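You operate a simulated robot arm through the tools that you are given. There is no shell and no other tool. Be economical: measure what you need, move in short steps, check, and stop when the job is done.

The job below is to be done with a simulated robot arm. You get a single attempt, and the scene is never put back.

Task
Glue the cap block on the wooden rail and clamp it till the glue sets.
Fine: cover the patch in the rail's middle, put the glue pad back, watch the bead turn amber. Set down upright: glue pad. A coat counts when it lies all over at full strength: go over it till it gets no stronger.

The check looks at the end state, three seconds after you hand in, the way a careful person would. Anything else that was tipped, shoved, dropped, spilled or broken makes it a failure. A push-on lid holds only when it is set on centred and level and pressed home; a screw cap is set on level and turned clockwise until tight.

Robot
A 6-joint arm with a two-finger parallel gripper, fixed in place. Base frame: the origin is at the foot of the arm, x ahead of it, y to its left, z up; the work surface is at about z = 820. Lengths are in mm, angles in degrees, forces in N, time in s.
With the tool pointing down near the work surface it reaches from about 260 to 680 mm from the base axis. Its first joint turns from -66.0 to 66.0 degrees. Payload 2.9 kg.
The TCP is the grasp point between the finger pads, 30 mm short of the fingertips. In the tool frame z runs along the fingers and y along their closing line. Largest opening 110 mm; finger width 20, thickness 10; the body of the gripper, 48 by 112 mm, starts 55 mm behind the TCP.
Orientation is that of the tool frame in the base frame, as [roll, pitch, yaw] about the fixed x, y, z axes, in that order (R = Rz(yaw) Ry(pitch) Rx(roll)). With the fingers straight down and closing along the base's y, the tool's x points along the base's -x, its y along +y and its z along -z.

Tools
- The arm moves only by the tool nudge_tool. Its arguments are lists of equal length, an entry for each row: "dp": the shift along the tool's x, y, z in mm, a list of three; "turn": the turn, a rotation vector about the tool's x, y, z in rad, a list of three; "gripper": the finger opening in mm, from 0 to 110. In form: {"dp": [[x, y, z], ...], "turn": [[ax, ay, az], ...], "gripper": [gripper, ...]}. A call has 1 to 20 rows; each row shifts and turns the commanded pose from where the row before left it, along the tool's axes as they then stand. A row lasts 0.2 s, in which the tool goes at most 50 mm and 8.6 degrees; a call with a longer step from one row to the next is refused whole, and so is a gripper value outside its range. Where a pose cannot be reached the arm comes as near as it can. A force on the tool above 40 N (or 10 N above the force at the start of the call, whichever is more), or a blocked arm, ends the call early, and 0.2 s more pass. The fingers move at their own pace (about 108 mm/s each) and stop on an object; they squeeze with about 29 N. The grip force told is the motor's: it shows also when the fingers shut on nothing. Time passes only in rows, and 0.2 s behind the last, so rows that do not move let the fingers close. The reply holds the time, the measured pose of the TCP, the force on the tool along the base axes, the opening and the grip force, in the units named above and with some noise, with the torque about the TCP (base axes, N m) and any sound that the robot's microphone picked up.
- Cameras (640 x 400 px; columns grow to the right, rows downward): "scene" is fixed at [88.5, 444.1, 1392.4]; the picture's right is [-0.71, -0.70, 0.00], its down [-0.38, 0.39, -0.84] and it looks along [0.59, -0.60, -0.54] (base axes); focal length 270 px, centre (320, 200). "wrist" rides on the gripper at [72, 17, -103] in the tool frame; the picture's right is [-0.23, 0.97, 0.00], its down [-0.76, -0.18, -0.62] and it looks along [-0.61, -0.14, 0.78] (tool axes); focal length 222 px, centre (320, 200).
- get_image(camera): a new picture of that camera. No time passes.
- pixel_to_xyz(camera, pixels): there is no depth. For up to 12 entries [column, row, z] of the newest picture of that camera ("zoom" is the newest enlarged one), the place [x, y] in the base frame at which the ray of that pixel passes the height z, good to about 2 mm, but the place of the scene camera against the robot may be out by one fixed shift of up to 18 mm in any direction. No time passes.
- zoom(camera, box): a new picture of the part [left, top, right, bottom] of that camera's present view, enlarged. No time passes.
- close_job(): hands the job in; it is judged then, once.

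Keep the steps short. Do not move on a guess: measure, check each grasp and each placing, and mend mistakes. In all there are 80 turns and 34 pictures (those below and enlarged ones count). Leave the gripper open and the arm clear of the work at the hand-in unless told otherwise, and finish with a single line.

The tools are called after "Emit:" by a JSON object that holds its "method" and its "body". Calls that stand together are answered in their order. nudge_tool: Moves the arm, as the interface text tells. Its arguments: {"type":"object","properties":{"dp":{"type":"array","items":{"type":"array","items":{"type":"number"}}},"turn":{"type":"array","items":{"type":"array","items":{"type":"number"}}},"gripper":{"type":"array","items":{"type":"number"}}},"required":["dp","turn","gripper"]} The other tools are called the same way: get_image (camera) takes a picture; pixel_to_xyz (camera, pixels) gives the place at which the rays of pixels pass given heights; zoom (camera, box) takes an enlarged picture of a part of a camera's view; close_job () hands the job in.

At the start:

```text
clock: 0.0
tool_pos: [387.3, -5.5, 1242.0]
tool_rot: [-179.9, 0.0, 179.9]
ft_force: [-0.1, 0.2, -0.7]
ft_torque: [0.02, -0.02, -0.03]
gripper_width: 109.7
gripper_force: 0.0
```

scene: 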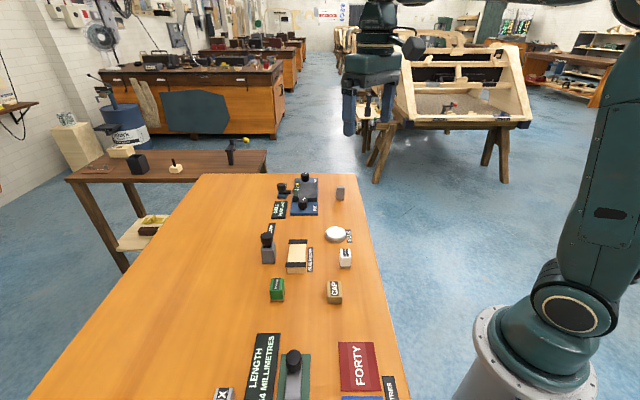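
wrist: 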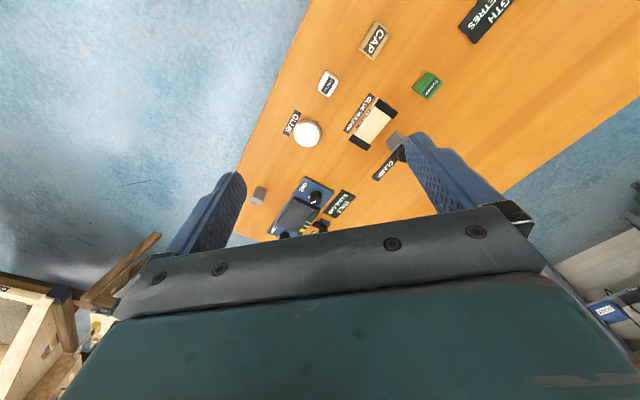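

I see the rail (about 297,255), cap (334,290), white block (345,257), a round glue dish (337,234), the clamp (267,247) and a green block (277,289). I'll zoom in to read the labels.

Emit:
{"method": "zoom", "body": {"camera": "scene", "box": [240, 215, 368, 310]}}

Emit:
{"method": "zoom", "body": {"camera": "wrist", "box": [230, 10, 520, 240]}}

Emit:
{"method": "zoom", "body": {"camera": "scene", "box": [200, 310, 420, 400]}}

Emit:
{"method": "zoom", "body": {"camera": "scene", "box": [250, 165, 360, 235]}}

```text
4.21 times, centred on (304, 262) of scene
```

zoom: 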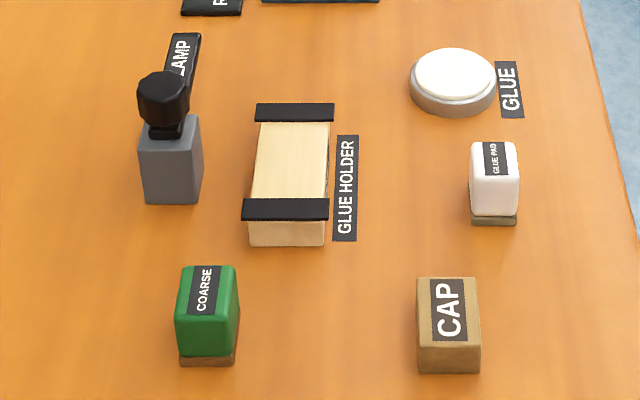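

```text
1.74 times, centred on (375, 125) of wrist
```

zoom: 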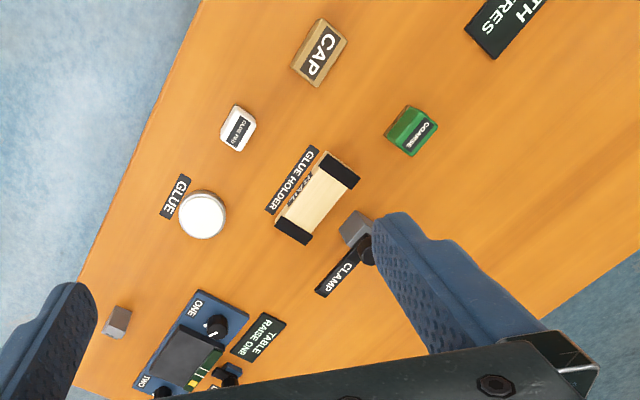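

```text
2.91 times, centred on (310, 355) of scene
```

zoom: 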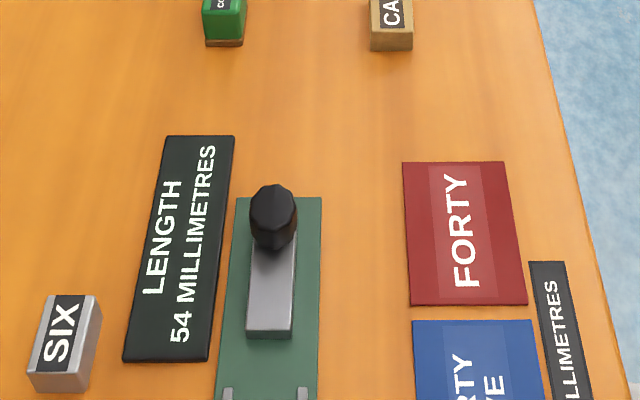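

```text
5.71 times, centred on (305, 200) of scene
```

zoom: 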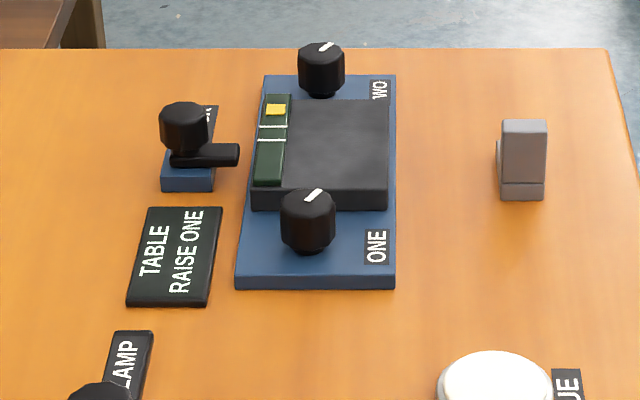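

Wrist-camera positions are robot-accurate, so I'll measure the objects there at estimated heights. The scene camera gives me a second set.

Emit:
{"method": "pixel_to_xyz", "body": {"camera": "wrist", "pixels": [[375, 40, 845], [328, 84, 845], [307, 133, 835], [374, 124, 840], [382, 101, 840], [361, 145, 840], [397, 141, 850], [427, 85, 845], [258, 195, 840], [315, 200, 840]]}}

Emit:
{"method": "pixel_to_xyz", "body": {"camera": "scene", "pixels": [[334, 287, 845], [345, 254, 845], [337, 233, 835], [297, 250, 840], [267, 253, 850], [277, 286, 845]]}}

```text
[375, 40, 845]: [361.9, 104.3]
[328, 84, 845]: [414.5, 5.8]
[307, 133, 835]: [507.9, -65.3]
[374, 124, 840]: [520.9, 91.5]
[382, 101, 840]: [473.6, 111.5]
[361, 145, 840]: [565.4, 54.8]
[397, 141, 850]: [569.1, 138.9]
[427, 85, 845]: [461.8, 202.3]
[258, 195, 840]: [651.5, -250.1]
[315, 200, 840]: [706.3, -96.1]
```

```text
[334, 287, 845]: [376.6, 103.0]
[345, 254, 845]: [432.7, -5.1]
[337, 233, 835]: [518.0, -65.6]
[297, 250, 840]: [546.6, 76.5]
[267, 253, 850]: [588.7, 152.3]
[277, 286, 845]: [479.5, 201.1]
```

The scene camera is off by about +17 mm in x; the wrist readings are robot-true. The fixed items will be easier to judge up close, so I'll lower the tool to about (460, 60, 1020).

Emit:
{"method": "nudge_tool", "body": {"dp": [[-12, 11, 37], [-12, 11, 37], [-12, 11, 37], [-12, 11, 37], [-12, 11, 37], [-12, 11, 37]], "turn": [[0, 0, 0], [0, 0, 0], [0, 0, 0], [0, 0, 0], [0, 0, 0], [0, 0, 0]], "gripper": [110, 110, 110, 110, 110, 110]}}

Emit:
{"method": "get_image", "body": {"camera": "wrist"}}

```text
clock: 1.4
tool_pos: [461.1, 59.0, 1019.6]
tool_rot: [179.9, 0.0, 179.9]
ft_force: [0.3, 0.4, 0.3]
ft_torque: [0.03, 0.04, 0.02]
gripper_width: 110.1
gripper_force: 0.0
```

```text
27 pictures are left
```

wrist: 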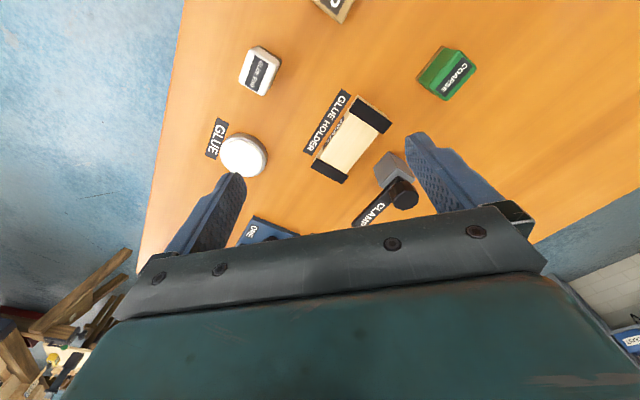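

Emit:
{"method": "zoom", "body": {"camera": "wrist", "box": [280, 70, 440, 220]}}

Emit:
{"method": "pixel_to_xyz", "body": {"camera": "wrist", "pixels": [[363, 117, 840], [346, 150, 840], [331, 173, 840], [375, 106, 840], [258, 72, 855], [244, 154, 840], [393, 165, 850], [447, 72, 850], [406, 195, 880]]}}

```text
2.67 times, centred on (360, 145) of wrist
```

zoom: 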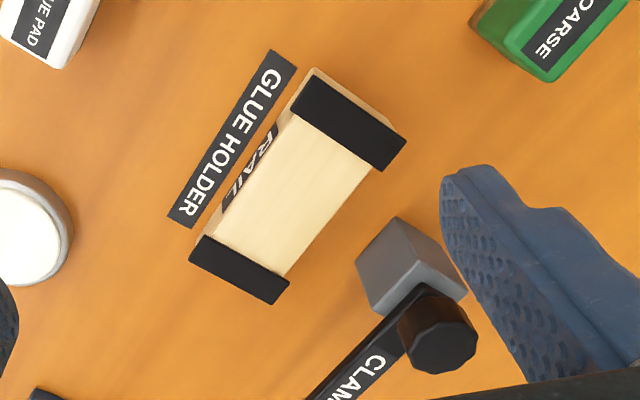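

```text
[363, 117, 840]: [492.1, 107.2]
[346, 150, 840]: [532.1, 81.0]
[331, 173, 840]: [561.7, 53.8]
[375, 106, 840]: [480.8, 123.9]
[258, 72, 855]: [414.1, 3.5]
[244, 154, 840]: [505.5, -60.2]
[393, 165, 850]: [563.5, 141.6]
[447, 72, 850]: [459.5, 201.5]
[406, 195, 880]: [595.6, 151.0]
```

The patch lies between the two black straps, and the clamp is a grey weight with a knob. Next I'll go above the glue pad at about (414, 4) for a close look.

Emit:
{"method": "nudge_tool", "body": {"dp": [[12, -14, 20], [12, -14, 20], [12, -14, 20], [11, -13, 20]], "turn": [[0, 0, 0], [0, 0, 0], [0, 0, 0], [0, 0, 0]], "gripper": [110, 110, 110, 110]}}

Emit:
{"method": "get_image", "body": {"camera": "wrist"}}

```text
clock: 2.4
tool_pos: [413.0, 4.7, 940.1]
tool_rot: [-180.0, 0.0, -179.9]
ft_force: [-0.1, -0.3, -1.5]
ft_torque: [0.01, -0.01, 0.04]
gripper_width: 110.1
gripper_force: 0.1
```

```text
25 pictures are left
```

wrist: 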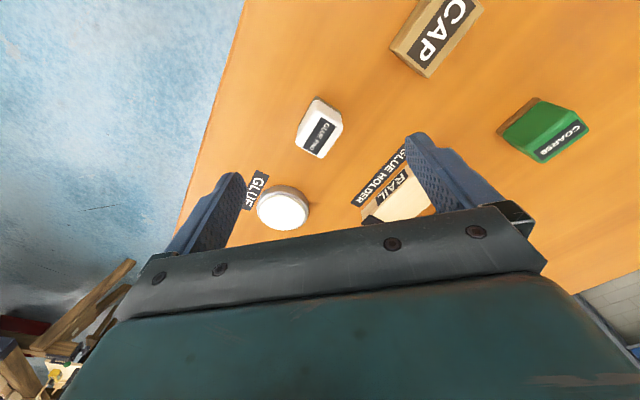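

Emit:
{"method": "zoom", "body": {"camera": "wrist", "box": [280, 85, 360, 170]}}

Emit:
{"method": "zoom", "body": {"camera": "wrist", "box": [240, 0, 500, 240]}}

```text
4.71 times, centred on (320, 128) of wrist
```

zoom: 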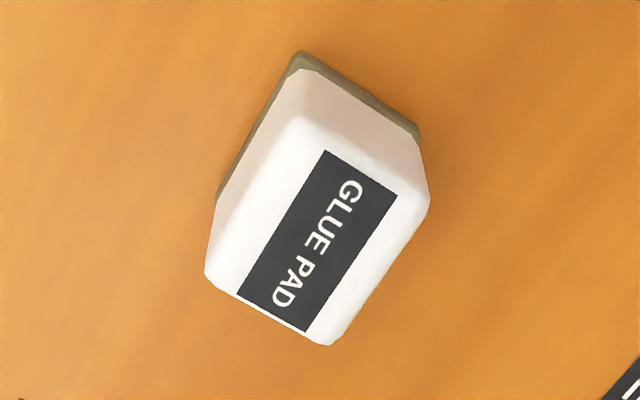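

```text
1.67 times, centred on (370, 120) of wrist
```

zoom: 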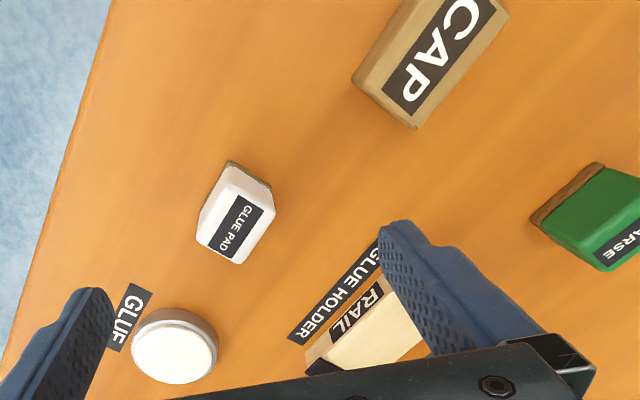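

Emit:
{"method": "pixel_to_xyz", "body": {"camera": "wrist", "pixels": [[315.8, 96.6, 820], [341.2, 113.1, 820], [298.3, 126.9, 820], [315.8, 110, 860], [343.4, 126.9, 860], [321, 158.8, 860], [296, 143.9, 860], [315.8, 110, 850], [343.4, 126.9, 850], [321, 158.8, 850], [296, 143.9, 850]]}}

Emit:
{"method": "pixel_to_xyz", "body": {"camera": "wrist", "pixels": [[258, 209, 838], [308, 209, 838], [283, 195, 838], [283, 229, 838]]}}

```text
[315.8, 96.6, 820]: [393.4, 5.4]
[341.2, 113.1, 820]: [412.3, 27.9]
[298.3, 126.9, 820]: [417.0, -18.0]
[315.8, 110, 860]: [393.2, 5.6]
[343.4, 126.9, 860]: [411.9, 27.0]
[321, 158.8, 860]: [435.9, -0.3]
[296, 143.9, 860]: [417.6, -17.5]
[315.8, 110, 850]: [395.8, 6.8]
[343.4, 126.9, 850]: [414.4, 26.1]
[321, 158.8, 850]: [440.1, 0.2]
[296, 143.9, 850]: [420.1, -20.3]
```

```text
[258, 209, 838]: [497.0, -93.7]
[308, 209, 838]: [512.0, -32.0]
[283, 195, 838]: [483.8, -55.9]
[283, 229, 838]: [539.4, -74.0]
```

The pad top sits at z≈860. Its footprint is centred on about (414.6, 4), 29 by 34 mm, with the short side at about 47°. I'll turn the tool so the fingers close along that, then check.

Emit:
{"method": "nudge_tool", "body": {"dp": [[0, 0, 0], [0, 0, 0], [0, 0, 0], [0, 0, 0], [0, 0, 0], [0, 0, 0]], "turn": [[0, 0, 0.127], [0, 0, 0.127], [0, 0, 0.127], [0, 0, 0.127], [0, 0, 0.127], [0, 0, 0.127]], "gripper": [80, 70, 70, 70, 70, 70]}}

Emit:
{"method": "zoom", "body": {"camera": "wrist", "box": [200, 60, 440, 210]}}

```text
clock: 3.8
tool_pos: [412.9, 4.7, 941.0]
tool_rot: [-180.0, -0.1, 136.2]
ft_force: [-0.2, -0.1, 0.8]
ft_torque: [0.0, 0.01, 0.01]
gripper_width: 70.1
gripper_force: 0.1
```

```text
2.67 times, centred on (320, 135) of wrist
```

zoom: 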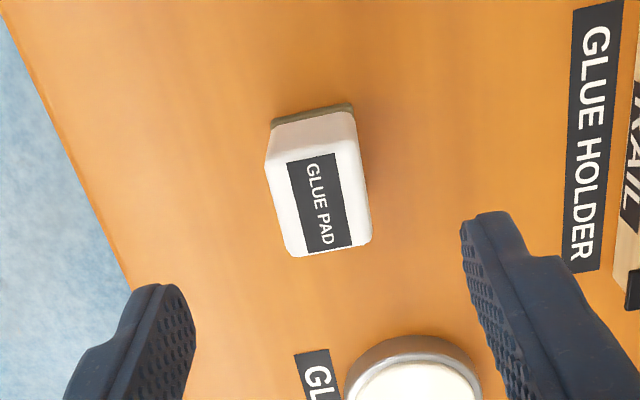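

Emit:
{"method": "pixel_to_xyz", "body": {"camera": "zoom", "pixels": [[287, 163, 860], [338, 153, 860], [352, 246, 860], [307, 251, 860], [271, 125, 820], [354, 105, 820], [636, 10, 820], [601, 270, 820], [572, 10, 820], [563, 262, 820]]}}

```text
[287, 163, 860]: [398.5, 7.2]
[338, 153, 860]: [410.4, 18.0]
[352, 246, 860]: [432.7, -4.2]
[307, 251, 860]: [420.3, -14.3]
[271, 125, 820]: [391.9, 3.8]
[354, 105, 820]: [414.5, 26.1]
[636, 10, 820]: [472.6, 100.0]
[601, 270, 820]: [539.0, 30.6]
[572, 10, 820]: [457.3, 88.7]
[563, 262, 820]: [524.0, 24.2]
```

Everything on the bench, including the rail, is aligned at 45°, and the pad centre is at about (414.8, 3.2). I'll trim the yaw and go down to z=868 with the fingers open.

Emit:
{"method": "nudge_tool", "body": {"dp": [[-2.4, 0.3, 20], [0, 0, 25], [0, 0, 18], [0, 0, 10], [0, 0, 0]], "turn": [[0, 0, 0.021], [0, 0, 0], [0, 0, 0], [0, 0, 0], [0, 0, 0]], "gripper": [70, 70, 70, 70, 70]}}

Emit:
{"method": "nudge_tool", "body": {"dp": [[0, 0, 0], [0, 0, 0], [0, 0, 0], [0, 0, 0]], "turn": [[0, 0, 0], [0, 0, 0], [0, 0, 0], [0, 0, 0]], "gripper": [45, 30, 10, 10]}}

```text
clock: 5.0
tool_pos: [415.3, 3.4, 868.3]
tool_rot: [-180.0, -0.1, 135.1]
ft_force: [-0.1, -0.3, 0.5]
ft_torque: [-0.01, -0.01, 0.01]
gripper_width: 70.3
gripper_force: 0.1
```

```text
clock: 6.0
tool_pos: [415.0, 3.7, 868.3]
tool_rot: [179.9, 0.0, 135.1]
ft_force: [0.8, -0.6, -0.1]
ft_torque: [-0.02, 0.02, -0.03]
gripper_width: 29.0
gripper_force: 29.2
```

The grip is on the pad: width 29.0 mm, 29 N. The pad rests on the table with the TCP at (415.0, 3.7, 868.3). I'll lift it and check.

Emit:
{"method": "nudge_tool", "body": {"dp": [[0, 0, -15], [0, 0, -25], [0, 0, -30], [0, 0, 0]], "turn": [[0, 0, 0], [0, 0, 0], [0, 0, 0], [0, 0, 0]], "gripper": [10, 10, 10, 10]}}

Emit:
{"method": "get_image", "body": {"camera": "wrist"}}

```text
clock: 7.0
tool_pos: [414.3, 2.1, 939.3]
tool_rot: [-179.9, 0.0, 135.1]
ft_force: [0.3, 0.8, -0.1]
ft_torque: [0.02, 0.0, 0.03]
gripper_width: 29.3
gripper_force: 29.4
```

```text
21 pictures are left
```

wrist: 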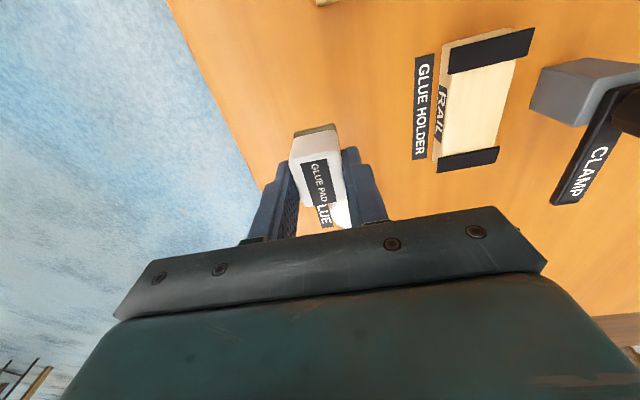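

The pad is held level. The glue dish centre is at about (509, -64), so I'll move there at this height, then lower to about 15 mm above the glue and look.

Emit:
{"method": "nudge_tool", "body": {"dp": [[-28.2, 5, 0], [-28.2, 5, 0], [-28.2, 5, 0], [-28.2, 5, 0], [0, 0, 20], [0, 0, 15], [0, 0, 0]], "turn": [[0, 0, 0], [0, 0, 0], [0, 0, 0], [0, 0, 0], [0, 0, 0], [0, 0, 0], [0, 0, 0]], "gripper": [10, 10, 10, 10, 10, 10, 10]}}

Emit:
{"method": "zoom", "body": {"camera": "scene", "box": [280, 180, 400, 270]}}

Emit:
{"method": "zoom", "body": {"camera": "wrist", "box": [220, 80, 420, 230]}}

```text
clock: 8.6
tool_pos: [510.7, -62.1, 900.9]
tool_rot: [180.0, -0.1, 135.1]
ft_force: [-0.7, 0.2, -0.2]
ft_torque: [0.02, 0.0, -0.01]
gripper_width: 29.1
gripper_force: 28.8
```

```text
4.44 times, centred on (340, 225) of scene
```

zoom: 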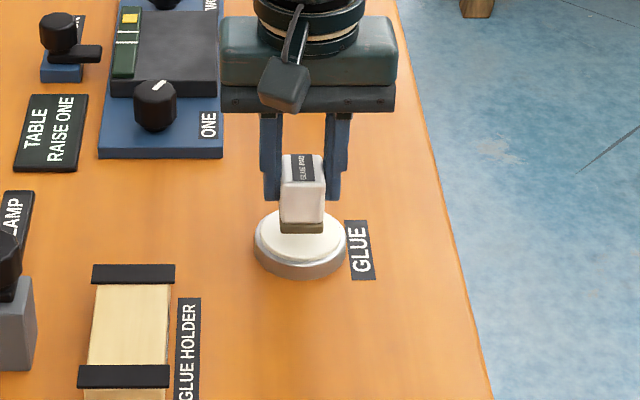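

```text
2.67 times, centred on (320, 155) of wrist
```

zoom: 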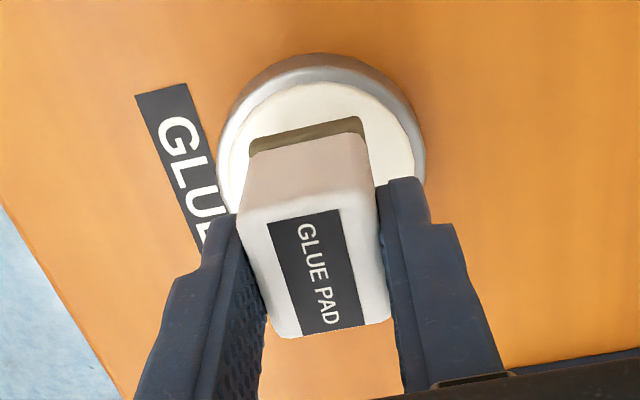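

The pad hangs over the middle of the dish. I'll lower gently until the force shows contact.

Emit:
{"method": "nudge_tool", "body": {"dp": [[0, 0, 4], [0, 0, 4], [0, 0, 3], [0, 0, 2], [0, 0, 1], [0, 0, 0]], "turn": [[0, 0, 0], [0, 0, 0], [0, 0, 0], [0, 0, 0], [0, 0, 0], [0, 0, 0]], "gripper": [10, 10, 10, 10, 10, 10]}}

```text
clock: 10.0
tool_pos: [507.8, -61.7, 888.0]
tool_rot: [-180.0, 0.0, 135.1]
ft_force: [-0.5, 0.5, -1.0]
ft_torque: [-0.01, 0.03, 0.0]
gripper_width: 29.0
gripper_force: 29.0
```

No contact yet at 888, so I'll keep going down in 1 mm steps.

Emit:
{"method": "nudge_tool", "body": {"dp": [[0, 0, 1], [0, 0, 1], [0, 0, 1], [0, 0, 1], [0, 0, 0]], "turn": [[0, 0, 0], [0, 0, 0], [0, 0, 0], [0, 0, 0], [0, 0, 0]], "gripper": [10, 10, 10, 10, 10]}}

```text
clock: 11.2
tool_pos: [508.6, -61.3, 885.0]
tool_rot: [-180.0, 0.0, 135.1]
ft_force: [-5.4, -1.4, 15.9]
ft_torque: [-0.03, 0.27, 0.0]
gripper_width: 29.4
gripper_force: 29.3
```

Contact at about 885 with 16 N. I'll hold a moment with a small slide so the pad loads, then lift.

Emit:
{"method": "nudge_tool", "body": {"dp": [[0, 0, 0], [3, 0, 0], [-6, 0, 0], [3, 0, 0], [0, 0, 0], [0, 0, -10], [0, 0, -20], [0, 0, -20], [0, 0, 0]], "turn": [[0, 0, 0], [0, 0, 0], [0, 0, 0], [0, 0, 0], [0, 0, 0], [0, 0, 0], [0, 0, 0], [0, 0, 0], [0, 0, 0]], "gripper": [10, 10, 10, 10, 10, 10, 10, 10, 10]}}

Emit:
{"method": "zoom", "body": {"camera": "scene", "box": [280, 170, 400, 270]}}

```text
clock: 13.2
tool_pos: [508.0, -62.9, 936.2]
tool_rot: [179.9, 0.1, 135.1]
ft_force: [1.0, -0.1, -0.2]
ft_torque: [0.02, -0.02, 0.0]
gripper_width: 29.5
gripper_force: 29.1
```

```text
4.00 times, centred on (340, 220) of scene
```

zoom: 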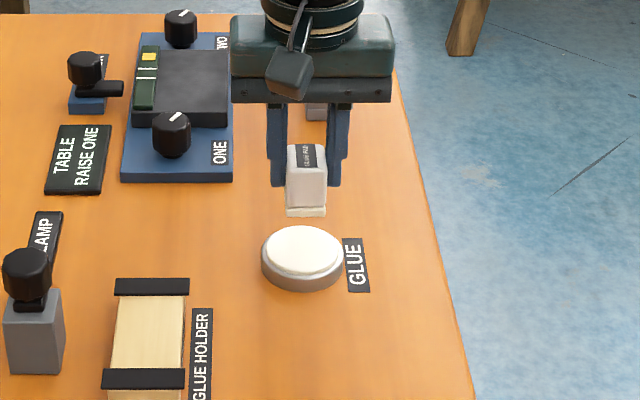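

The pad's base is now cream with glue. Next I'll move beside the rail, staying high, to measure it accurately.

Emit:
{"method": "nudge_tool", "body": {"dp": [[19, 17.5, -5], [19, 17.5, -5], [19, 17.5, -5], [18, 17.5, -5], [0, 0, 0]], "turn": [[0, 0, 0], [0, 0, 0], [0, 0, 0], [0, 0, 0], [0, 0, 0]], "gripper": [10, 10, 10, 10, 10]}}

Emit:
{"method": "zoom", "body": {"camera": "wrist", "box": [300, 30, 540, 180]}}

```text
clock: 14.4
tool_pos: [505.1, 41.6, 955.4]
tool_rot: [-180.0, 0.0, 135.1]
ft_force: [-0.4, 1.5, -0.4]
ft_torque: [0.01, 0.03, 0.0]
gripper_width: 28.9
gripper_force: 29.5
```

```text
2.67 times, centred on (420, 105) of wrist
```

zoom: 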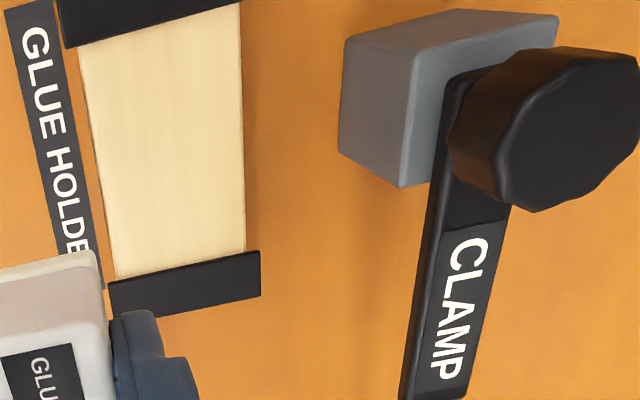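

Emit:
{"method": "pixel_to_xyz", "body": {"camera": "zoom", "pixels": [[78, 45, 840], [240, 8, 840], [117, 280, 840], [245, 252, 840], [63, 45, 844], [110, 282, 844], [260, 250, 844], [345, 37, 870], [340, 153, 870], [412, 50, 870], [402, 187, 870]]}}

Emit:
{"method": "zoom", "body": {"camera": "scene", "box": [240, 215, 320, 280]}}

```text
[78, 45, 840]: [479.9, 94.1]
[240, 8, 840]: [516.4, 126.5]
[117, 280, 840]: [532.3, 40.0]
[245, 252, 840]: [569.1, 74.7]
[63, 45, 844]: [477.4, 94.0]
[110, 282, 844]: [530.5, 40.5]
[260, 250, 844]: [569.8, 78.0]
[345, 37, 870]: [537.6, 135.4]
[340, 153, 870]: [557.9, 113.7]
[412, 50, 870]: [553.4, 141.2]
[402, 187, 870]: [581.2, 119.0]
```

```text
6.15 times, centred on (280, 248) of scene
```

zoom: 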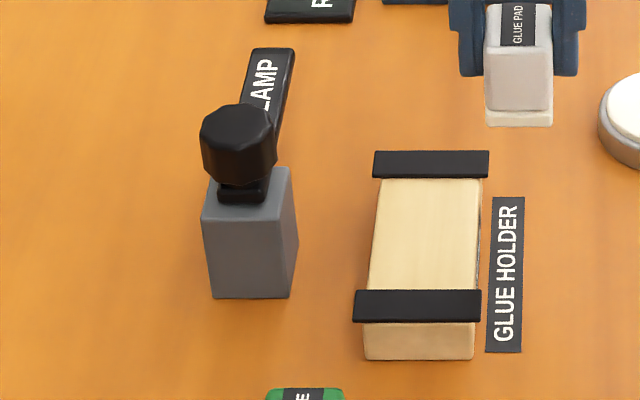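

The clamp is a post with a swing arm, turned by the knob on top; its arm now points along the rail. The rail's bare face between the straps is centred on about (524.4, 83.8), 50 mm by 75 mm, at 45°. I'll go above the middle and lower to about 9 mm over it.

Emit:
{"method": "nudge_tool", "body": {"dp": [[8, 22, 0], [8.2, 21.5, 0], [0, 0, 25], [0, 0, 20], [0, 0, 10], [0, 0, 0]], "turn": [[0, 0, 0], [0, 0, 0], [0, 0, 0], [0, 0, 0], [0, 0, 0], [0, 0, 0]], "gripper": [10, 10, 10, 10, 10, 10]}}

Emit:
{"method": "nudge_tool", "body": {"dp": [[0, 0, 4], [0, 0, 2], [0, 0, 1], [0, 0, 1], [0, 0, 0]], "turn": [[0, 0, 0], [0, 0, 0], [0, 0, 0], [0, 0, 0], [0, 0, 0]], "gripper": [10, 10, 10, 10, 10]}}

```text
clock: 15.8
tool_pos: [524.2, 81.9, 900.4]
tool_rot: [-179.9, 0.0, 135.1]
ft_force: [0.2, 0.0, -0.8]
ft_torque: [0.0, 0.03, -0.01]
gripper_width: 29.2
gripper_force: 28.9
```

```text
clock: 17.0
tool_pos: [523.6, 82.8, 892.9]
tool_rot: [180.0, 0.0, 135.1]
ft_force: [-0.2, -0.3, 0.4]
ft_torque: [-0.01, 0.01, 0.01]
gripper_width: 29.3
gripper_force: 29.4
```

Emit:
{"method": "nudge_tool", "body": {"dp": [[0, 0, 1], [0, 0, 1], [0, 0, 1], [0, 0, 1], [0, 0, 0]], "turn": [[0, 0, 0], [0, 0, 0], [0, 0, 0], [0, 0, 0], [0, 0, 0]], "gripper": [10, 10, 10, 10, 10]}}

```text
clock: 18.2
tool_pos: [524.8, 82.5, 888.5]
tool_rot: [179.8, 0.1, 135.1]
ft_force: [-3.7, -2.3, 25.2]
ft_torque: [-0.17, 0.07, -0.04]
gripper_width: 29.3
gripper_force: 29.2
```

Contact with 25 N, so the rail top is at about 840. I'll ease off 0.6 mm and do the first strokes: three lanes with ±18 mm along the rail.

Emit:
{"method": "nudge_tool", "body": {"dp": [[0, 0, -0.6], [-9, 0, 0], [-9, 0, 0], [9, 0, 0], [9, 0, 0], [9, 0, 0], [9, 0, 0], [0, 6, 0], [0, 5, 0], [-9, 0, 0], [-9, 0, 0], [-9, 0, 0], [-9, 0, 0], [0, -7, 0], [0, -8, 0], [0, -7, 0], [9, 0, 0], [9, 0, 0], [9, 0, 0], [9, 0, 0]], "turn": [[0, 0, 0], [0, 0, 0], [0, 0, 0], [0, 0, 0], [0, 0, 0], [0, 0, 0], [0, 0, 0], [0, 0, 0], [0, 0, 0], [0, 0, 0], [0, 0, 0], [0, 0, 0], [0, 0, 0], [0, 0, 0], [0, 0, 0], [0, 0, 0], [0, 0, 0], [0, 0, 0], [0, 0, 0], [0, 0, 0]], "gripper": [10, 10, 10, 10, 10, 10, 10, 10, 10, 10, 10, 10, 10, 10, 10, 10, 10, 10, 10, 10]}}

```text
clock: 22.4
tool_pos: [503.3, 87.3, 888.1]
tool_rot: [180.0, 0.0, 135.1]
ft_force: [4.9, -4.1, 16.4]
ft_torque: [-0.22, -0.3, 0.01]
gripper_width: 29.1
gripper_force: 28.4
```

Emit:
{"method": "nudge_tool", "body": {"dp": [[0, 0, -15], [0, 0, -30], [0, -20, -15], [0, -20, 0], [0, 0, 0]], "turn": [[0, 0, 0], [0, 0, 0], [0, 0, 0], [0, 0, 0], [0, 0, 0]], "gripper": [10, 10, 10, 10, 10]}}

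Emit:
{"method": "zoom", "body": {"camera": "wrist", "box": [300, 50, 480, 200]}}

```text
clock: 23.6
tool_pos: [475.6, 59.6, 949.0]
tool_rot: [-179.9, 0.1, 135.1]
ft_force: [0.4, 0.2, -0.2]
ft_torque: [0.01, -0.02, 0.0]
gripper_width: 29.4
gripper_force: 29.1
```

```text
2.67 times, centred on (390, 125) of wrist
```

zoom: 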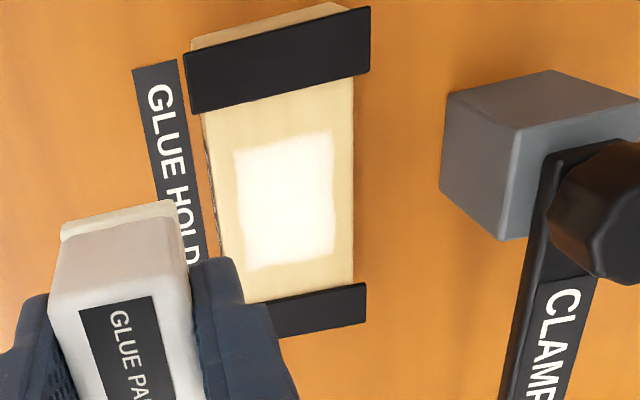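

The coat shows as a defined patch of about 34 by 44 mm in the rail's middle. I'll check how even it is.

Emit:
{"method": "zoom", "body": {"camera": "wrist", "box": [350, 90, 410, 160]}}

Emit:
{"method": "pixel_to_xyz", "body": {"camera": "wrist", "pixels": [[358, 107, 840], [395, 100, 840], [363, 151, 840], [394, 144, 840]]}}

```text
5.71 times, centred on (380, 125) of wrist
```

zoom: 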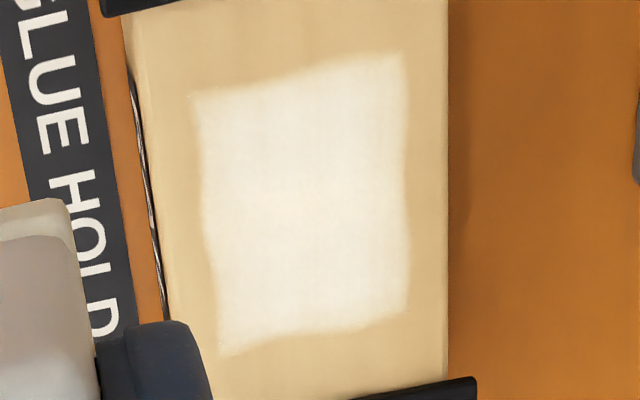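

```text
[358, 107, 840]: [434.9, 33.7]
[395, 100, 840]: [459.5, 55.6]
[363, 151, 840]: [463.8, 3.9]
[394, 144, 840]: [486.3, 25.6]
```

Emit:
{"method": "pixel_to_xyz", "body": {"camera": "zoom", "pixels": [[190, 97, 840], [405, 55, 840], [222, 355, 840], [410, 310, 840], [150, 150, 840], [447, 150, 840]]}}

```text
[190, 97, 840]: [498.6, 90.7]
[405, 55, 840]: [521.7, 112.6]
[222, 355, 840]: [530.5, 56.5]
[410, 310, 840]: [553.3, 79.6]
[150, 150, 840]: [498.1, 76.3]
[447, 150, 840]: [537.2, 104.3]
```

The patch centre is at (526, 85), 32 by 46 mm, slightly fainter in its upper part. I'll re-dip the pad and go over it again.

Emit:
{"method": "nudge_tool", "body": {"dp": [[-27.2, -15.8, 0], [-27.2, -15.8, 0], [-27.2, -15.8, 0], [-27.2, -15.8, 0], [0, 0, 25], [0, 0, 25], [0, 0, 8], [0, 0, 4], [0, 0, 2], [0, 0, 0.8], [0, 0, 0]], "turn": [[0, 0, 0], [0, 0, 0], [0, 0, 0], [0, 0, 0], [0, 0, 0], [0, 0, 0], [0, 0, 0], [0, 0, 0], [0, 0, 0], [0, 0, 0], [0, 0, 0]], "gripper": [10, 10, 10, 10, 10, 10, 10, 10, 10, 10, 10]}}

```text
clock: 26.0
tool_pos: [508.3, -63.7, 883.1]
tool_rot: [179.9, 0.0, 135.2]
ft_force: [-0.9, -0.4, -0.9]
ft_torque: [-0.01, 0.02, -0.02]
gripper_width: 29.2
gripper_force: 29.1
```

No contact yet at 883, so the pad may have slipped up a little. I'll continue in small steps.

Emit:
{"method": "nudge_tool", "body": {"dp": [[0, 0, 0.8], [0, 0, 0.7], [0, 0, 0.5], [0, 0, 0]], "turn": [[0, 0, 0], [0, 0, 0], [0, 0, 0], [0, 0, 0]], "gripper": [10, 10, 10, 10]}}

```text
clock: 27.0
tool_pos: [507.6, -62.7, 882.3]
tool_rot: [179.9, 0.1, 135.1]
ft_force: [-4.8, 2.4, 17.1]
ft_torque: [0.03, 0.16, -0.01]
gripper_width: 29.2
gripper_force: 29.1
```

Emit:
{"method": "nudge_tool", "body": {"dp": [[0, 0, 0], [2, 0, 0], [-2, 0, 0], [0, 0, -15], [0, 0, -33], [23, 29.4, 0], [23, 29.4, 0], [23, 29.4, 0], [22.4, 29.2, 0], [0, 0, 25], [0, 0, 14], [0, 0, 2], [0, 0, 0]], "turn": [[0, 0, 0], [0, 0, 0], [0, 0, 0], [0, 0, 0], [0, 0, 0], [0, 0, 0], [0, 0, 0], [0, 0, 0], [0, 0, 0], [0, 0, 0], [0, 0, 0], [0, 0, 0], [0, 0, 0]], "gripper": [10, 10, 10, 10, 10, 10, 10, 10, 10, 10, 10, 10, 10]}}

Emit:
{"method": "nudge_tool", "body": {"dp": [[0, 0, 1], [0, 0, 1], [0, 0, 0.5], [0, 0, 0]], "turn": [[0, 0, 0], [0, 0, 0], [0, 0, 0], [0, 0, 0]], "gripper": [10, 10, 10, 10]}}

```text
clock: 29.8
tool_pos: [526.1, 85.6, 888.4]
tool_rot: [180.0, 0.0, 135.1]
ft_force: [-0.6, 0.5, 1.2]
ft_torque: [0.01, -0.03, -0.01]
gripper_width: 29.1
gripper_force: 28.9
```

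```text
clock: 30.8
tool_pos: [526.1, 84.8, 888.1]
tool_rot: [179.8, 0.2, 135.1]
ft_force: [-5.1, 0.1, 26.3]
ft_torque: [-0.09, 0.15, 0.01]
gripper_width: 29.7
gripper_force: 29.3
```

Contact. I'll ease off 0.7 mm and run the strokes again in three lanes.

Emit:
{"method": "nudge_tool", "body": {"dp": [[0, 0, -0.7], [-7, 0, 0], [-7, 0, 0], [7, 0, 0], [7, 0, 0], [7, 0, 0], [7, 0, 0], [0, 8, 0], [-7, 0, 0], [-7, 0, 0], [-7, 0, 0], [-7, 0, 0], [0, -8, 0], [0, -8, 0], [7, 0, 0], [7, 0, 0], [7, 0, 0], [7, 0, 0], [0, 8, 0], [-7, 0, 0]], "turn": [[0, 0, 0], [0, 0, 0], [0, 0, 0], [0, 0, 0], [0, 0, 0], [0, 0, 0], [0, 0, 0], [0, 0, 0], [0, 0, 0], [0, 0, 0], [0, 0, 0], [0, 0, 0], [0, 0, 0], [0, 0, 0], [0, 0, 0], [0, 0, 0], [0, 0, 0], [0, 0, 0], [0, 0, 0], [0, 0, 0]], "gripper": [10, 10, 10, 10, 10, 10, 10, 10, 10, 10, 10, 10, 10, 10, 10, 10, 10, 10, 10, 10]}}

Emit:
{"method": "nudge_tool", "body": {"dp": [[-7, 0, 0], [-7, 0, 0], [-7, 0, 0], [0, 8, 0], [7, 0, 0], [7, 0, 0], [7, 0, 0], [7, 0, 0], [0, -8, 0], [0, -8, 0], [-7, 0, 0], [-7, 0, 0], [-7, 0, 0], [-7, 0, 0], [0, 0, -15], [5, 0, -30], [10, -20, -15], [18, -20, 0], [0, 0, 0]], "turn": [[0, 0, 0], [0, 0, 0], [0, 0, 0], [0, 0, 0], [0, 0, 0], [0, 0, 0], [0, 0, 0], [0, 0, 0], [0, 0, 0], [0, 0, 0], [0, 0, 0], [0, 0, 0], [0, 0, 0], [0, 0, 0], [0, 0, 0], [0, 0, 0], [0, 0, 0], [0, 0, 0], [0, 0, 0]], "gripper": [10, 10, 10, 10, 10, 10, 10, 10, 10, 10, 10, 10, 10, 10, 10, 10, 10, 10, 10]}}

Emit:
{"method": "zoom", "body": {"camera": "wrist", "box": [350, 90, 410, 160]}}

```text
clock: 35.0
tool_pos: [521.3, 91.6, 886.7]
tool_rot: [179.8, -0.1, 135.4]
ft_force: [-4.2, 6.5, 19.7]
ft_torque: [0.13, 0.12, 0.0]
gripper_width: 29.3
gripper_force: 29.0
```

```text
clock: 39.0
tool_pos: [478.3, 64.1, 949.3]
tool_rot: [179.9, 0.0, 135.1]
ft_force: [-0.1, -0.3, -0.2]
ft_torque: [0.01, 0.06, -0.03]
gripper_width: 29.4
gripper_force: 28.8
```

```text
5.71 times, centred on (380, 125) of wrist
```

zoom: 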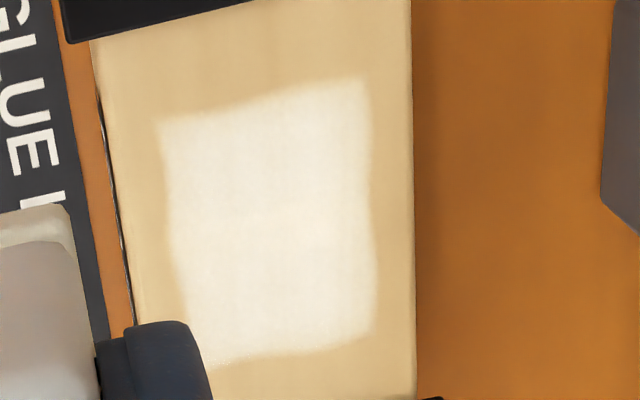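

The coat is even and hasn't gained strength, so it's full. I'll take the pad back to its original spot at (415.0, 3.7).

Emit:
{"method": "nudge_tool", "body": {"dp": [[1, -30, 0], [1, -30, 0], [0, -27.5, 0], [0, 0, 30], [0, 0, 30], [0, 0, 14], [0, 0, 0]], "turn": [[0, 0, 0], [0, 0, 0], [0, 0, 0], [0, 0, 0], [0, 0, 0], [0, 0, 0], [0, 0, 0]], "gripper": [10, 10, 10, 10, 10, 10, 10]}}

Emit:
{"method": "nudge_tool", "body": {"dp": [[0, 0, 2], [0, 0, 2], [0, 0, 1], [0, 0, 0]], "turn": [[0, 0, 0], [0, 0, 0], [0, 0, 0], [0, 0, 0]], "gripper": [10, 10, 10, 10]}}

```text
clock: 40.6
tool_pos: [414.3, 3.0, 873.5]
tool_rot: [179.9, 0.1, 135.1]
ft_force: [0.6, -0.4, 0.2]
ft_torque: [-0.02, 0.0, 0.02]
gripper_width: 29.0
gripper_force: 29.3
```

```text
clock: 41.6
tool_pos: [415.6, 3.2, 867.1]
tool_rot: [180.0, -0.1, 135.2]
ft_force: [-1.2, -0.3, -0.7]
ft_torque: [-0.02, 0.0, 0.02]
gripper_width: 29.3
gripper_force: 29.3
```

Almost down. I'll use half-millimetre steps until it touches.

Emit:
{"method": "nudge_tool", "body": {"dp": [[0, 0, 0.5], [0, 0, 0.5], [0, 0, 0.3], [0, 0, 0]], "turn": [[0, 0, 0], [0, 0, 0], [0, 0, 0], [0, 0, 0]], "gripper": [10, 10, 10, 10]}}

```text
clock: 42.6
tool_pos: [416.5, 4.9, 866.9]
tool_rot: [179.9, 0.0, 135.1]
ft_force: [0.8, -0.7, -0.2]
ft_torque: [0.01, 0.0, 0.02]
gripper_width: 29.3
gripper_force: 28.2
```

Emit:
{"method": "nudge_tool", "body": {"dp": [[0, 0, 0.5], [0, 0, 0.5], [0, 0, 0]], "turn": [[0, 0, 0], [0, 0, 0], [0, 0, 0]], "gripper": [10, 10, 10]}}

```text
clock: 43.4
tool_pos: [416.4, 3.9, 865.7]
tool_rot: [-179.9, 0.0, 135.0]
ft_force: [-0.3, -0.9, -0.2]
ft_torque: [0.01, 0.02, 0.03]
gripper_width: 29.0
gripper_force: 29.6
```

Emit:
{"method": "nudge_tool", "body": {"dp": [[0, 0, 0.5], [0, 0, 0.5], [0, 0, 0.5], [0, 0, 0]], "turn": [[0, 0, 0], [0, 0, 0], [0, 0, 0], [0, 0, 0]], "gripper": [10, 10, 10, 10]}}

```text
clock: 44.4
tool_pos: [416.0, 2.6, 864.6]
tool_rot: [180.0, 0.0, 135.2]
ft_force: [0.5, -0.1, 0.7]
ft_torque: [-0.03, 0.02, 0.02]
gripper_width: 29.3
gripper_force: 29.3
```

Emit:
{"method": "nudge_tool", "body": {"dp": [[0, 0, 0.5], [0, 0, 0.5], [0, 0, 0.5], [0, 0, 0]], "turn": [[0, 0, 0], [0, 0, 0], [0, 0, 0], [0, 0, 0]], "gripper": [10, 10, 10, 10]}}

Emit:
{"method": "zoom", "body": {"camera": "scene", "box": [300, 210, 400, 275]}}

```text
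clock: 45.4
tool_pos: [415.1, 3.7, 863.9]
tool_rot: [-180.0, 0.0, 135.2]
ft_force: [-0.4, -0.4, 6.0]
ft_torque: [-0.07, -0.02, -0.02]
gripper_width: 29.3
gripper_force: 28.9
```

```text
6.15 times, centred on (350, 242) of scene
```

zoom: 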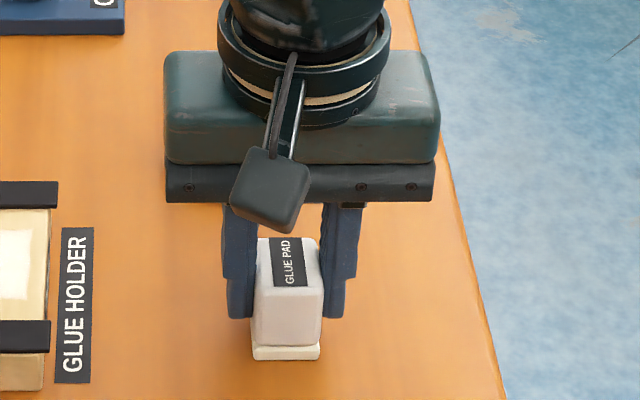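

Contact at 6 N, and the pad is upright on the table. I'll open and rise.

Emit:
{"method": "nudge_tool", "body": {"dp": [[0, 0, 0], [0, 0, 0], [0, 0, 0], [0, 0, -25], [0, 0, -40], [0, 0, -40], [0, 0, 0]], "turn": [[0, 0, 0], [0, 0, 0], [0, 0, 0], [0, 0, 0], [0, 0, 0], [0, 0, 0], [0, 0, 0]], "gripper": [40, 60, 60, 60, 60, 80, 80]}}

Emit:
{"method": "get_image", "body": {"camera": "wrist"}}

```text
clock: 47.0
tool_pos: [415.0, 2.5, 969.8]
tool_rot: [-179.9, 0.0, 135.1]
ft_force: [0.0, 0.0, 0.7]
ft_torque: [0.0, 0.02, 0.0]
gripper_width: 80.1
gripper_force: 0.2
```

```text
11 pictures are left
```

wrist: 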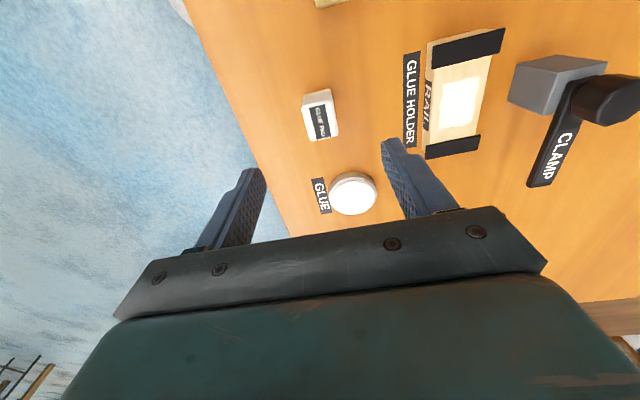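

The pad stands upright. Now I'll go to the cap at about (362, 104) for a close measurement.

Emit:
{"method": "nudge_tool", "body": {"dp": [[27.3, 8.6, 5], [27.3, 8.6, 5], [27.3, 8.6, 5], [27.3, 8.6, 5], [0, 0, 0]], "turn": [[0, 0, 0], [0, 0, 0], [0, 0, 0], [0, 0, 0], [0, 0, 0]], "gripper": [80, 80, 80, 80, 80]}}

Emit:
{"method": "zoom", "body": {"camera": "wrist", "box": [220, 60, 420, 200]}}

```text
clock: 48.2
tool_pos: [362.6, 106.4, 946.9]
tool_rot: [179.9, 0.0, 135.1]
ft_force: [0.6, -0.7, -0.4]
ft_torque: [-0.01, 0.0, 0.02]
gripper_width: 79.8
gripper_force: 0.1
```

```text
2.86 times, centred on (320, 130) of wrist
```

zoom: 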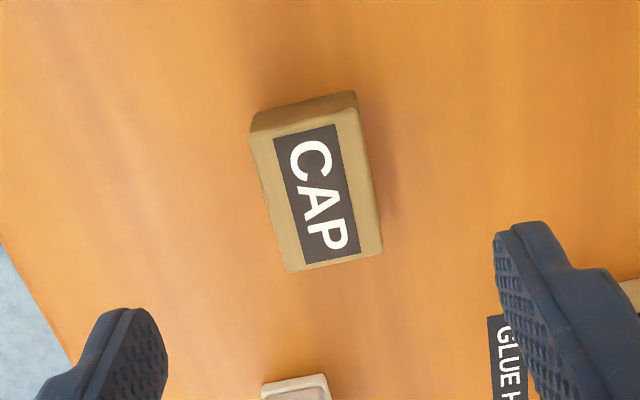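

Emit:
{"method": "pixel_to_xyz", "body": {"camera": "zoom", "pixels": [[251, 114, 820], [354, 91, 820], [250, 133, 850], [357, 110, 850], [383, 250, 850], [290, 272, 850], [250, 133, 842], [357, 110, 842], [383, 250, 842], [290, 272, 842]]}}

```text
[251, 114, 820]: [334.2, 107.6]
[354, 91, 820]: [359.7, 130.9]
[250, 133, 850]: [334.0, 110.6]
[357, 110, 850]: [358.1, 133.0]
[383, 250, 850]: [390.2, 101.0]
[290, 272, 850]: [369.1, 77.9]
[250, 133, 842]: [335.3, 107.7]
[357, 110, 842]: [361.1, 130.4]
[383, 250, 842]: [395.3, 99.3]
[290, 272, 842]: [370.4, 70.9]
```

The cap centre is at about (364.2, 104), 33 by 46 mm like the patch, and about 25 mm tall, aligned with the tool. I'll go down to TCP z=856 (fingertips 6 mm off the table) and grip.

Emit:
{"method": "nudge_tool", "body": {"dp": [[-2.8, -0.6, 25], [0, 0, 35], [0, 0, 21], [0, 0, 10], [0, 0, 0], [0, 0, 0], [0, 0, 0], [0, 0, 0]], "turn": [[0, 0, 0], [0, 0, 0], [0, 0, 0], [0, 0, 0], [0, 0, 0], [0, 0, 0], [0, 0, 0], [0, 0, 0]], "gripper": [80, 80, 80, 80, 80, 55, 40, 40]}}

Emit:
{"method": "nudge_tool", "body": {"dp": [[0, 0, 0], [0, 0, 0], [0, 0, 0]], "turn": [[0, 0, 0], [0, 0, 0], [0, 0, 0]], "gripper": [30, 15, 15]}}

```text
clock: 50.0
tool_pos: [364.3, 102.8, 858.2]
tool_rot: [180.0, 0.0, 135.1]
ft_force: [0.4, 0.5, 0.0]
ft_torque: [0.01, -0.03, -0.03]
gripper_width: 39.9
gripper_force: 0.1
```

```text
clock: 50.8
tool_pos: [364.7, 103.2, 857.5]
tool_rot: [-180.0, 0.0, 135.1]
ft_force: [1.0, 0.3, 1.1]
ft_torque: [0.02, -0.04, 0.0]
gripper_width: 34.6
gripper_force: 28.9
```

Gripped: width 34.6. I'll lift and check how it sits in the fingers.

Emit:
{"method": "nudge_tool", "body": {"dp": [[0, 0, -15], [0, 0, -35], [0, 0, -35], [0, 0, 0]], "turn": [[0, 0, 0], [0, 0, 0], [0, 0, 0], [0, 0, 0]], "gripper": [15, 15, 15, 15]}}

Emit:
{"method": "zoom", "body": {"camera": "wrist", "box": [240, 90, 400, 210]}}

```text
clock: 51.8
tool_pos: [364.4, 102.5, 942.4]
tool_rot: [-180.0, -0.1, 135.1]
ft_force: [0.2, -0.1, -0.3]
ft_torque: [0.04, 0.01, -0.02]
gripper_width: 34.7
gripper_force: 28.9
```

```text
3.33 times, centred on (320, 150) of wrist
```

zoom: 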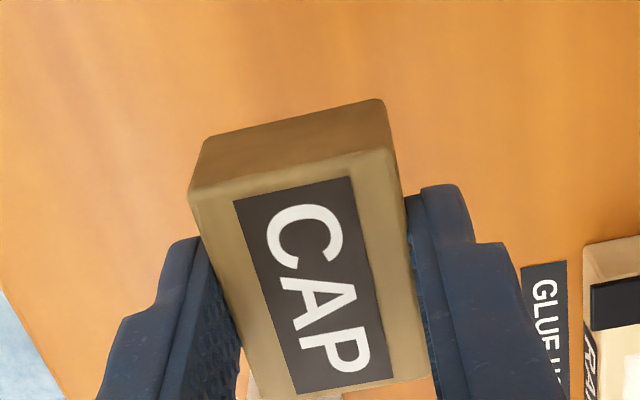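

Emit:
{"method": "pixel_to_xyz", "body": {"camera": "zoom", "pixels": [[190, 193, 930], [398, 150, 930], [233, 200, 930], [353, 177, 930], [395, 375, 930], [297, 395, 930]]}}

```text
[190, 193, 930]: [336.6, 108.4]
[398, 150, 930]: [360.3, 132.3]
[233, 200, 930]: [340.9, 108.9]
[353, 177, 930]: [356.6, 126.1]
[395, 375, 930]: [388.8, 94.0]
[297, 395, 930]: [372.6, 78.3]
```

The cap sits centred in the fingers and level. I'll carry it over the patch, target (524.4, 84.6).

Emit:
{"method": "nudge_tool", "body": {"dp": [[-31.5, 25, 0], [-31.5, 25, 0], [-31.5, 25, 0], [-31.4, 25.2, 0], [0, 0, 25], [0, 0, 20], [0, 0, 0]], "turn": [[0, 0, 0], [0, 0, 0], [0, 0, 0], [0, 0, 0], [0, 0, 0], [0, 0, 0], [0, 0, 0]], "gripper": [15, 15, 15, 15, 15, 15, 15]}}

Emit:
{"method": "zoom", "body": {"camera": "wrist", "box": [240, 80, 400, 200]}}

```text
clock: 53.4
tool_pos: [524.4, 85.6, 896.9]
tool_rot: [180.0, 0.0, 135.2]
ft_force: [-0.6, 0.2, -1.4]
ft_torque: [-0.04, 0.0, -0.01]
gripper_width: 34.8
gripper_force: 28.9
```

```text
3.33 times, centred on (320, 140) of wrist
```

zoom: 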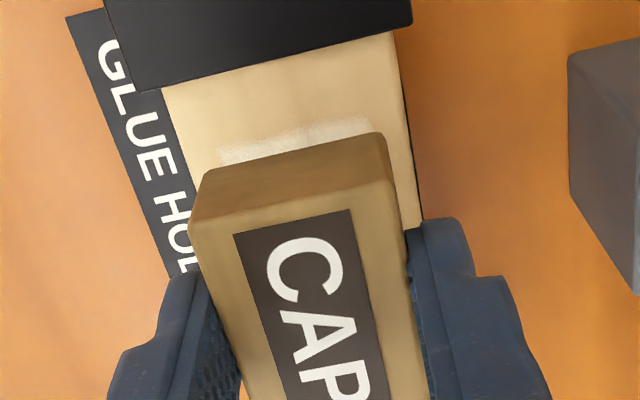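

Emit:
{"method": "pixel_to_xyz", "body": {"camera": "zoom", "pixels": [[215, 152, 840], [370, 118, 840], [204, 174, 859.5], [380, 133, 859.5], [177, 130, 840], [405, 130, 840], [188, 175, 840], [412, 175, 840]]}}

```text
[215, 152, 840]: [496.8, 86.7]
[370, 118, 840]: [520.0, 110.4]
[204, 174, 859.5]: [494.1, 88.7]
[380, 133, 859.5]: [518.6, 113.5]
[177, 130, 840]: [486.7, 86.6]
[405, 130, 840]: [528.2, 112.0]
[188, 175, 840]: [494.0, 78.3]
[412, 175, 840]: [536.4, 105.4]
```

The cap's far edge is about 2 mm too far along +x of the tool relative to the patch; the other direction matches. I'll shift 2 mm and lower.

Emit:
{"method": "nudge_tool", "body": {"dp": [[-2, 0, 5], [0, 0, 8], [0, 0, 3], [0, 0, 1], [0, 0, 0]], "turn": [[0, 0, 0], [0, 0, 0], [0, 0, 0], [0, 0, 0], [0, 0, 0]], "gripper": [15, 15, 15, 15, 15]}}

Emit:
{"method": "nudge_tool", "body": {"dp": [[0, 0, 0.7], [0, 0, 0.7], [0, 0, 0.6], [0, 0, 0]], "turn": [[0, 0, 0], [0, 0, 0], [0, 0, 0], [0, 0, 0]], "gripper": [15, 15, 15, 15]}}

```text
clock: 54.6
tool_pos: [525.0, 82.8, 880.7]
tool_rot: [179.8, 0.0, 135.1]
ft_force: [-5.8, 0.3, 15.1]
ft_torque: [0.02, 0.21, 0.02]
gripper_width: 35.1
gripper_force: 29.2
```

```text
clock: 55.6
tool_pos: [524.7, 83.3, 880.0]
tool_rot: [179.8, 0.2, 135.1]
ft_force: [-3.6, -0.2, 28.6]
ft_torque: [-0.09, 0.1, -0.01]
gripper_width: 34.7
gripper_force: 28.8
```

Seated with a 28 N press. I'll ease off, open just to 46 mm since the post is near, and rise.

Emit:
{"method": "nudge_tool", "body": {"dp": [[0, 0, -1], [0, 0, 0], [0, 0, 0], [0, 0, -15], [0, 0, -30], [0, 0, -40], [0, 0, 0]], "turn": [[0, 0, 0], [0, 0, 0], [0, 0, 0], [0, 0, 0], [0, 0, 0], [0, 0, 0], [0, 0, 0]], "gripper": [34, 46, 46, 46, 46, 46, 46]}}

Emit:
{"method": "nudge_tool", "body": {"dp": [[0, 20, -10], [0, 15, -5], [0, 0, 0]], "turn": [[0, 0, 0], [0, 0, 0], [0, 0, 0]], "gripper": [46, 80, 80]}}

Emit:
{"method": "get_image", "body": {"camera": "wrist"}}

```text
clock: 57.2
tool_pos: [525.3, 83.2, 962.6]
tool_rot: [-180.0, 0.0, 135.2]
ft_force: [0.2, -0.1, 0.8]
ft_torque: [0.02, -0.02, 0.01]
gripper_width: 45.9
gripper_force: 0.1
```

```text
clock: 58.0
tool_pos: [550.1, 109.3, 979.3]
tool_rot: [-180.0, 0.1, 135.1]
ft_force: [-0.6, -0.6, 0.8]
ft_torque: [0.03, 0.02, -0.01]
gripper_width: 79.9
gripper_force: 0.1
```

```text
7 pictures are left
```

wrist: 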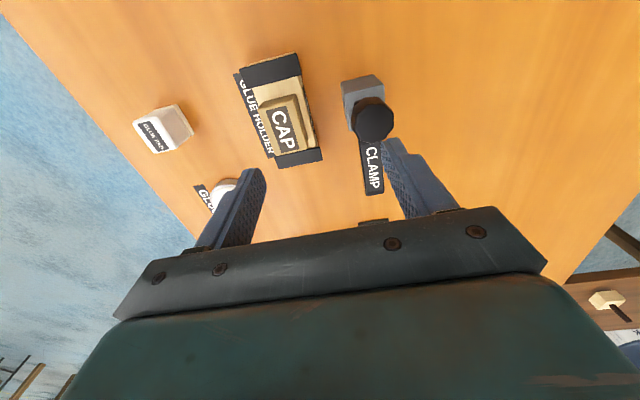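

Emit:
{"method": "zoom", "body": {"camera": "wrist", "box": [230, 50, 410, 200]}}

```text
2.67 times, centred on (320, 125) of wrist
```

zoom: 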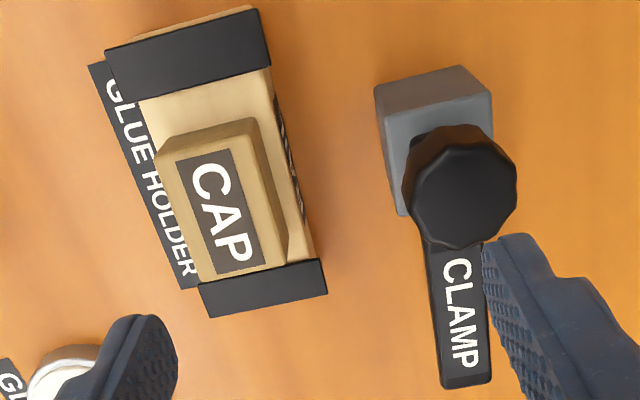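

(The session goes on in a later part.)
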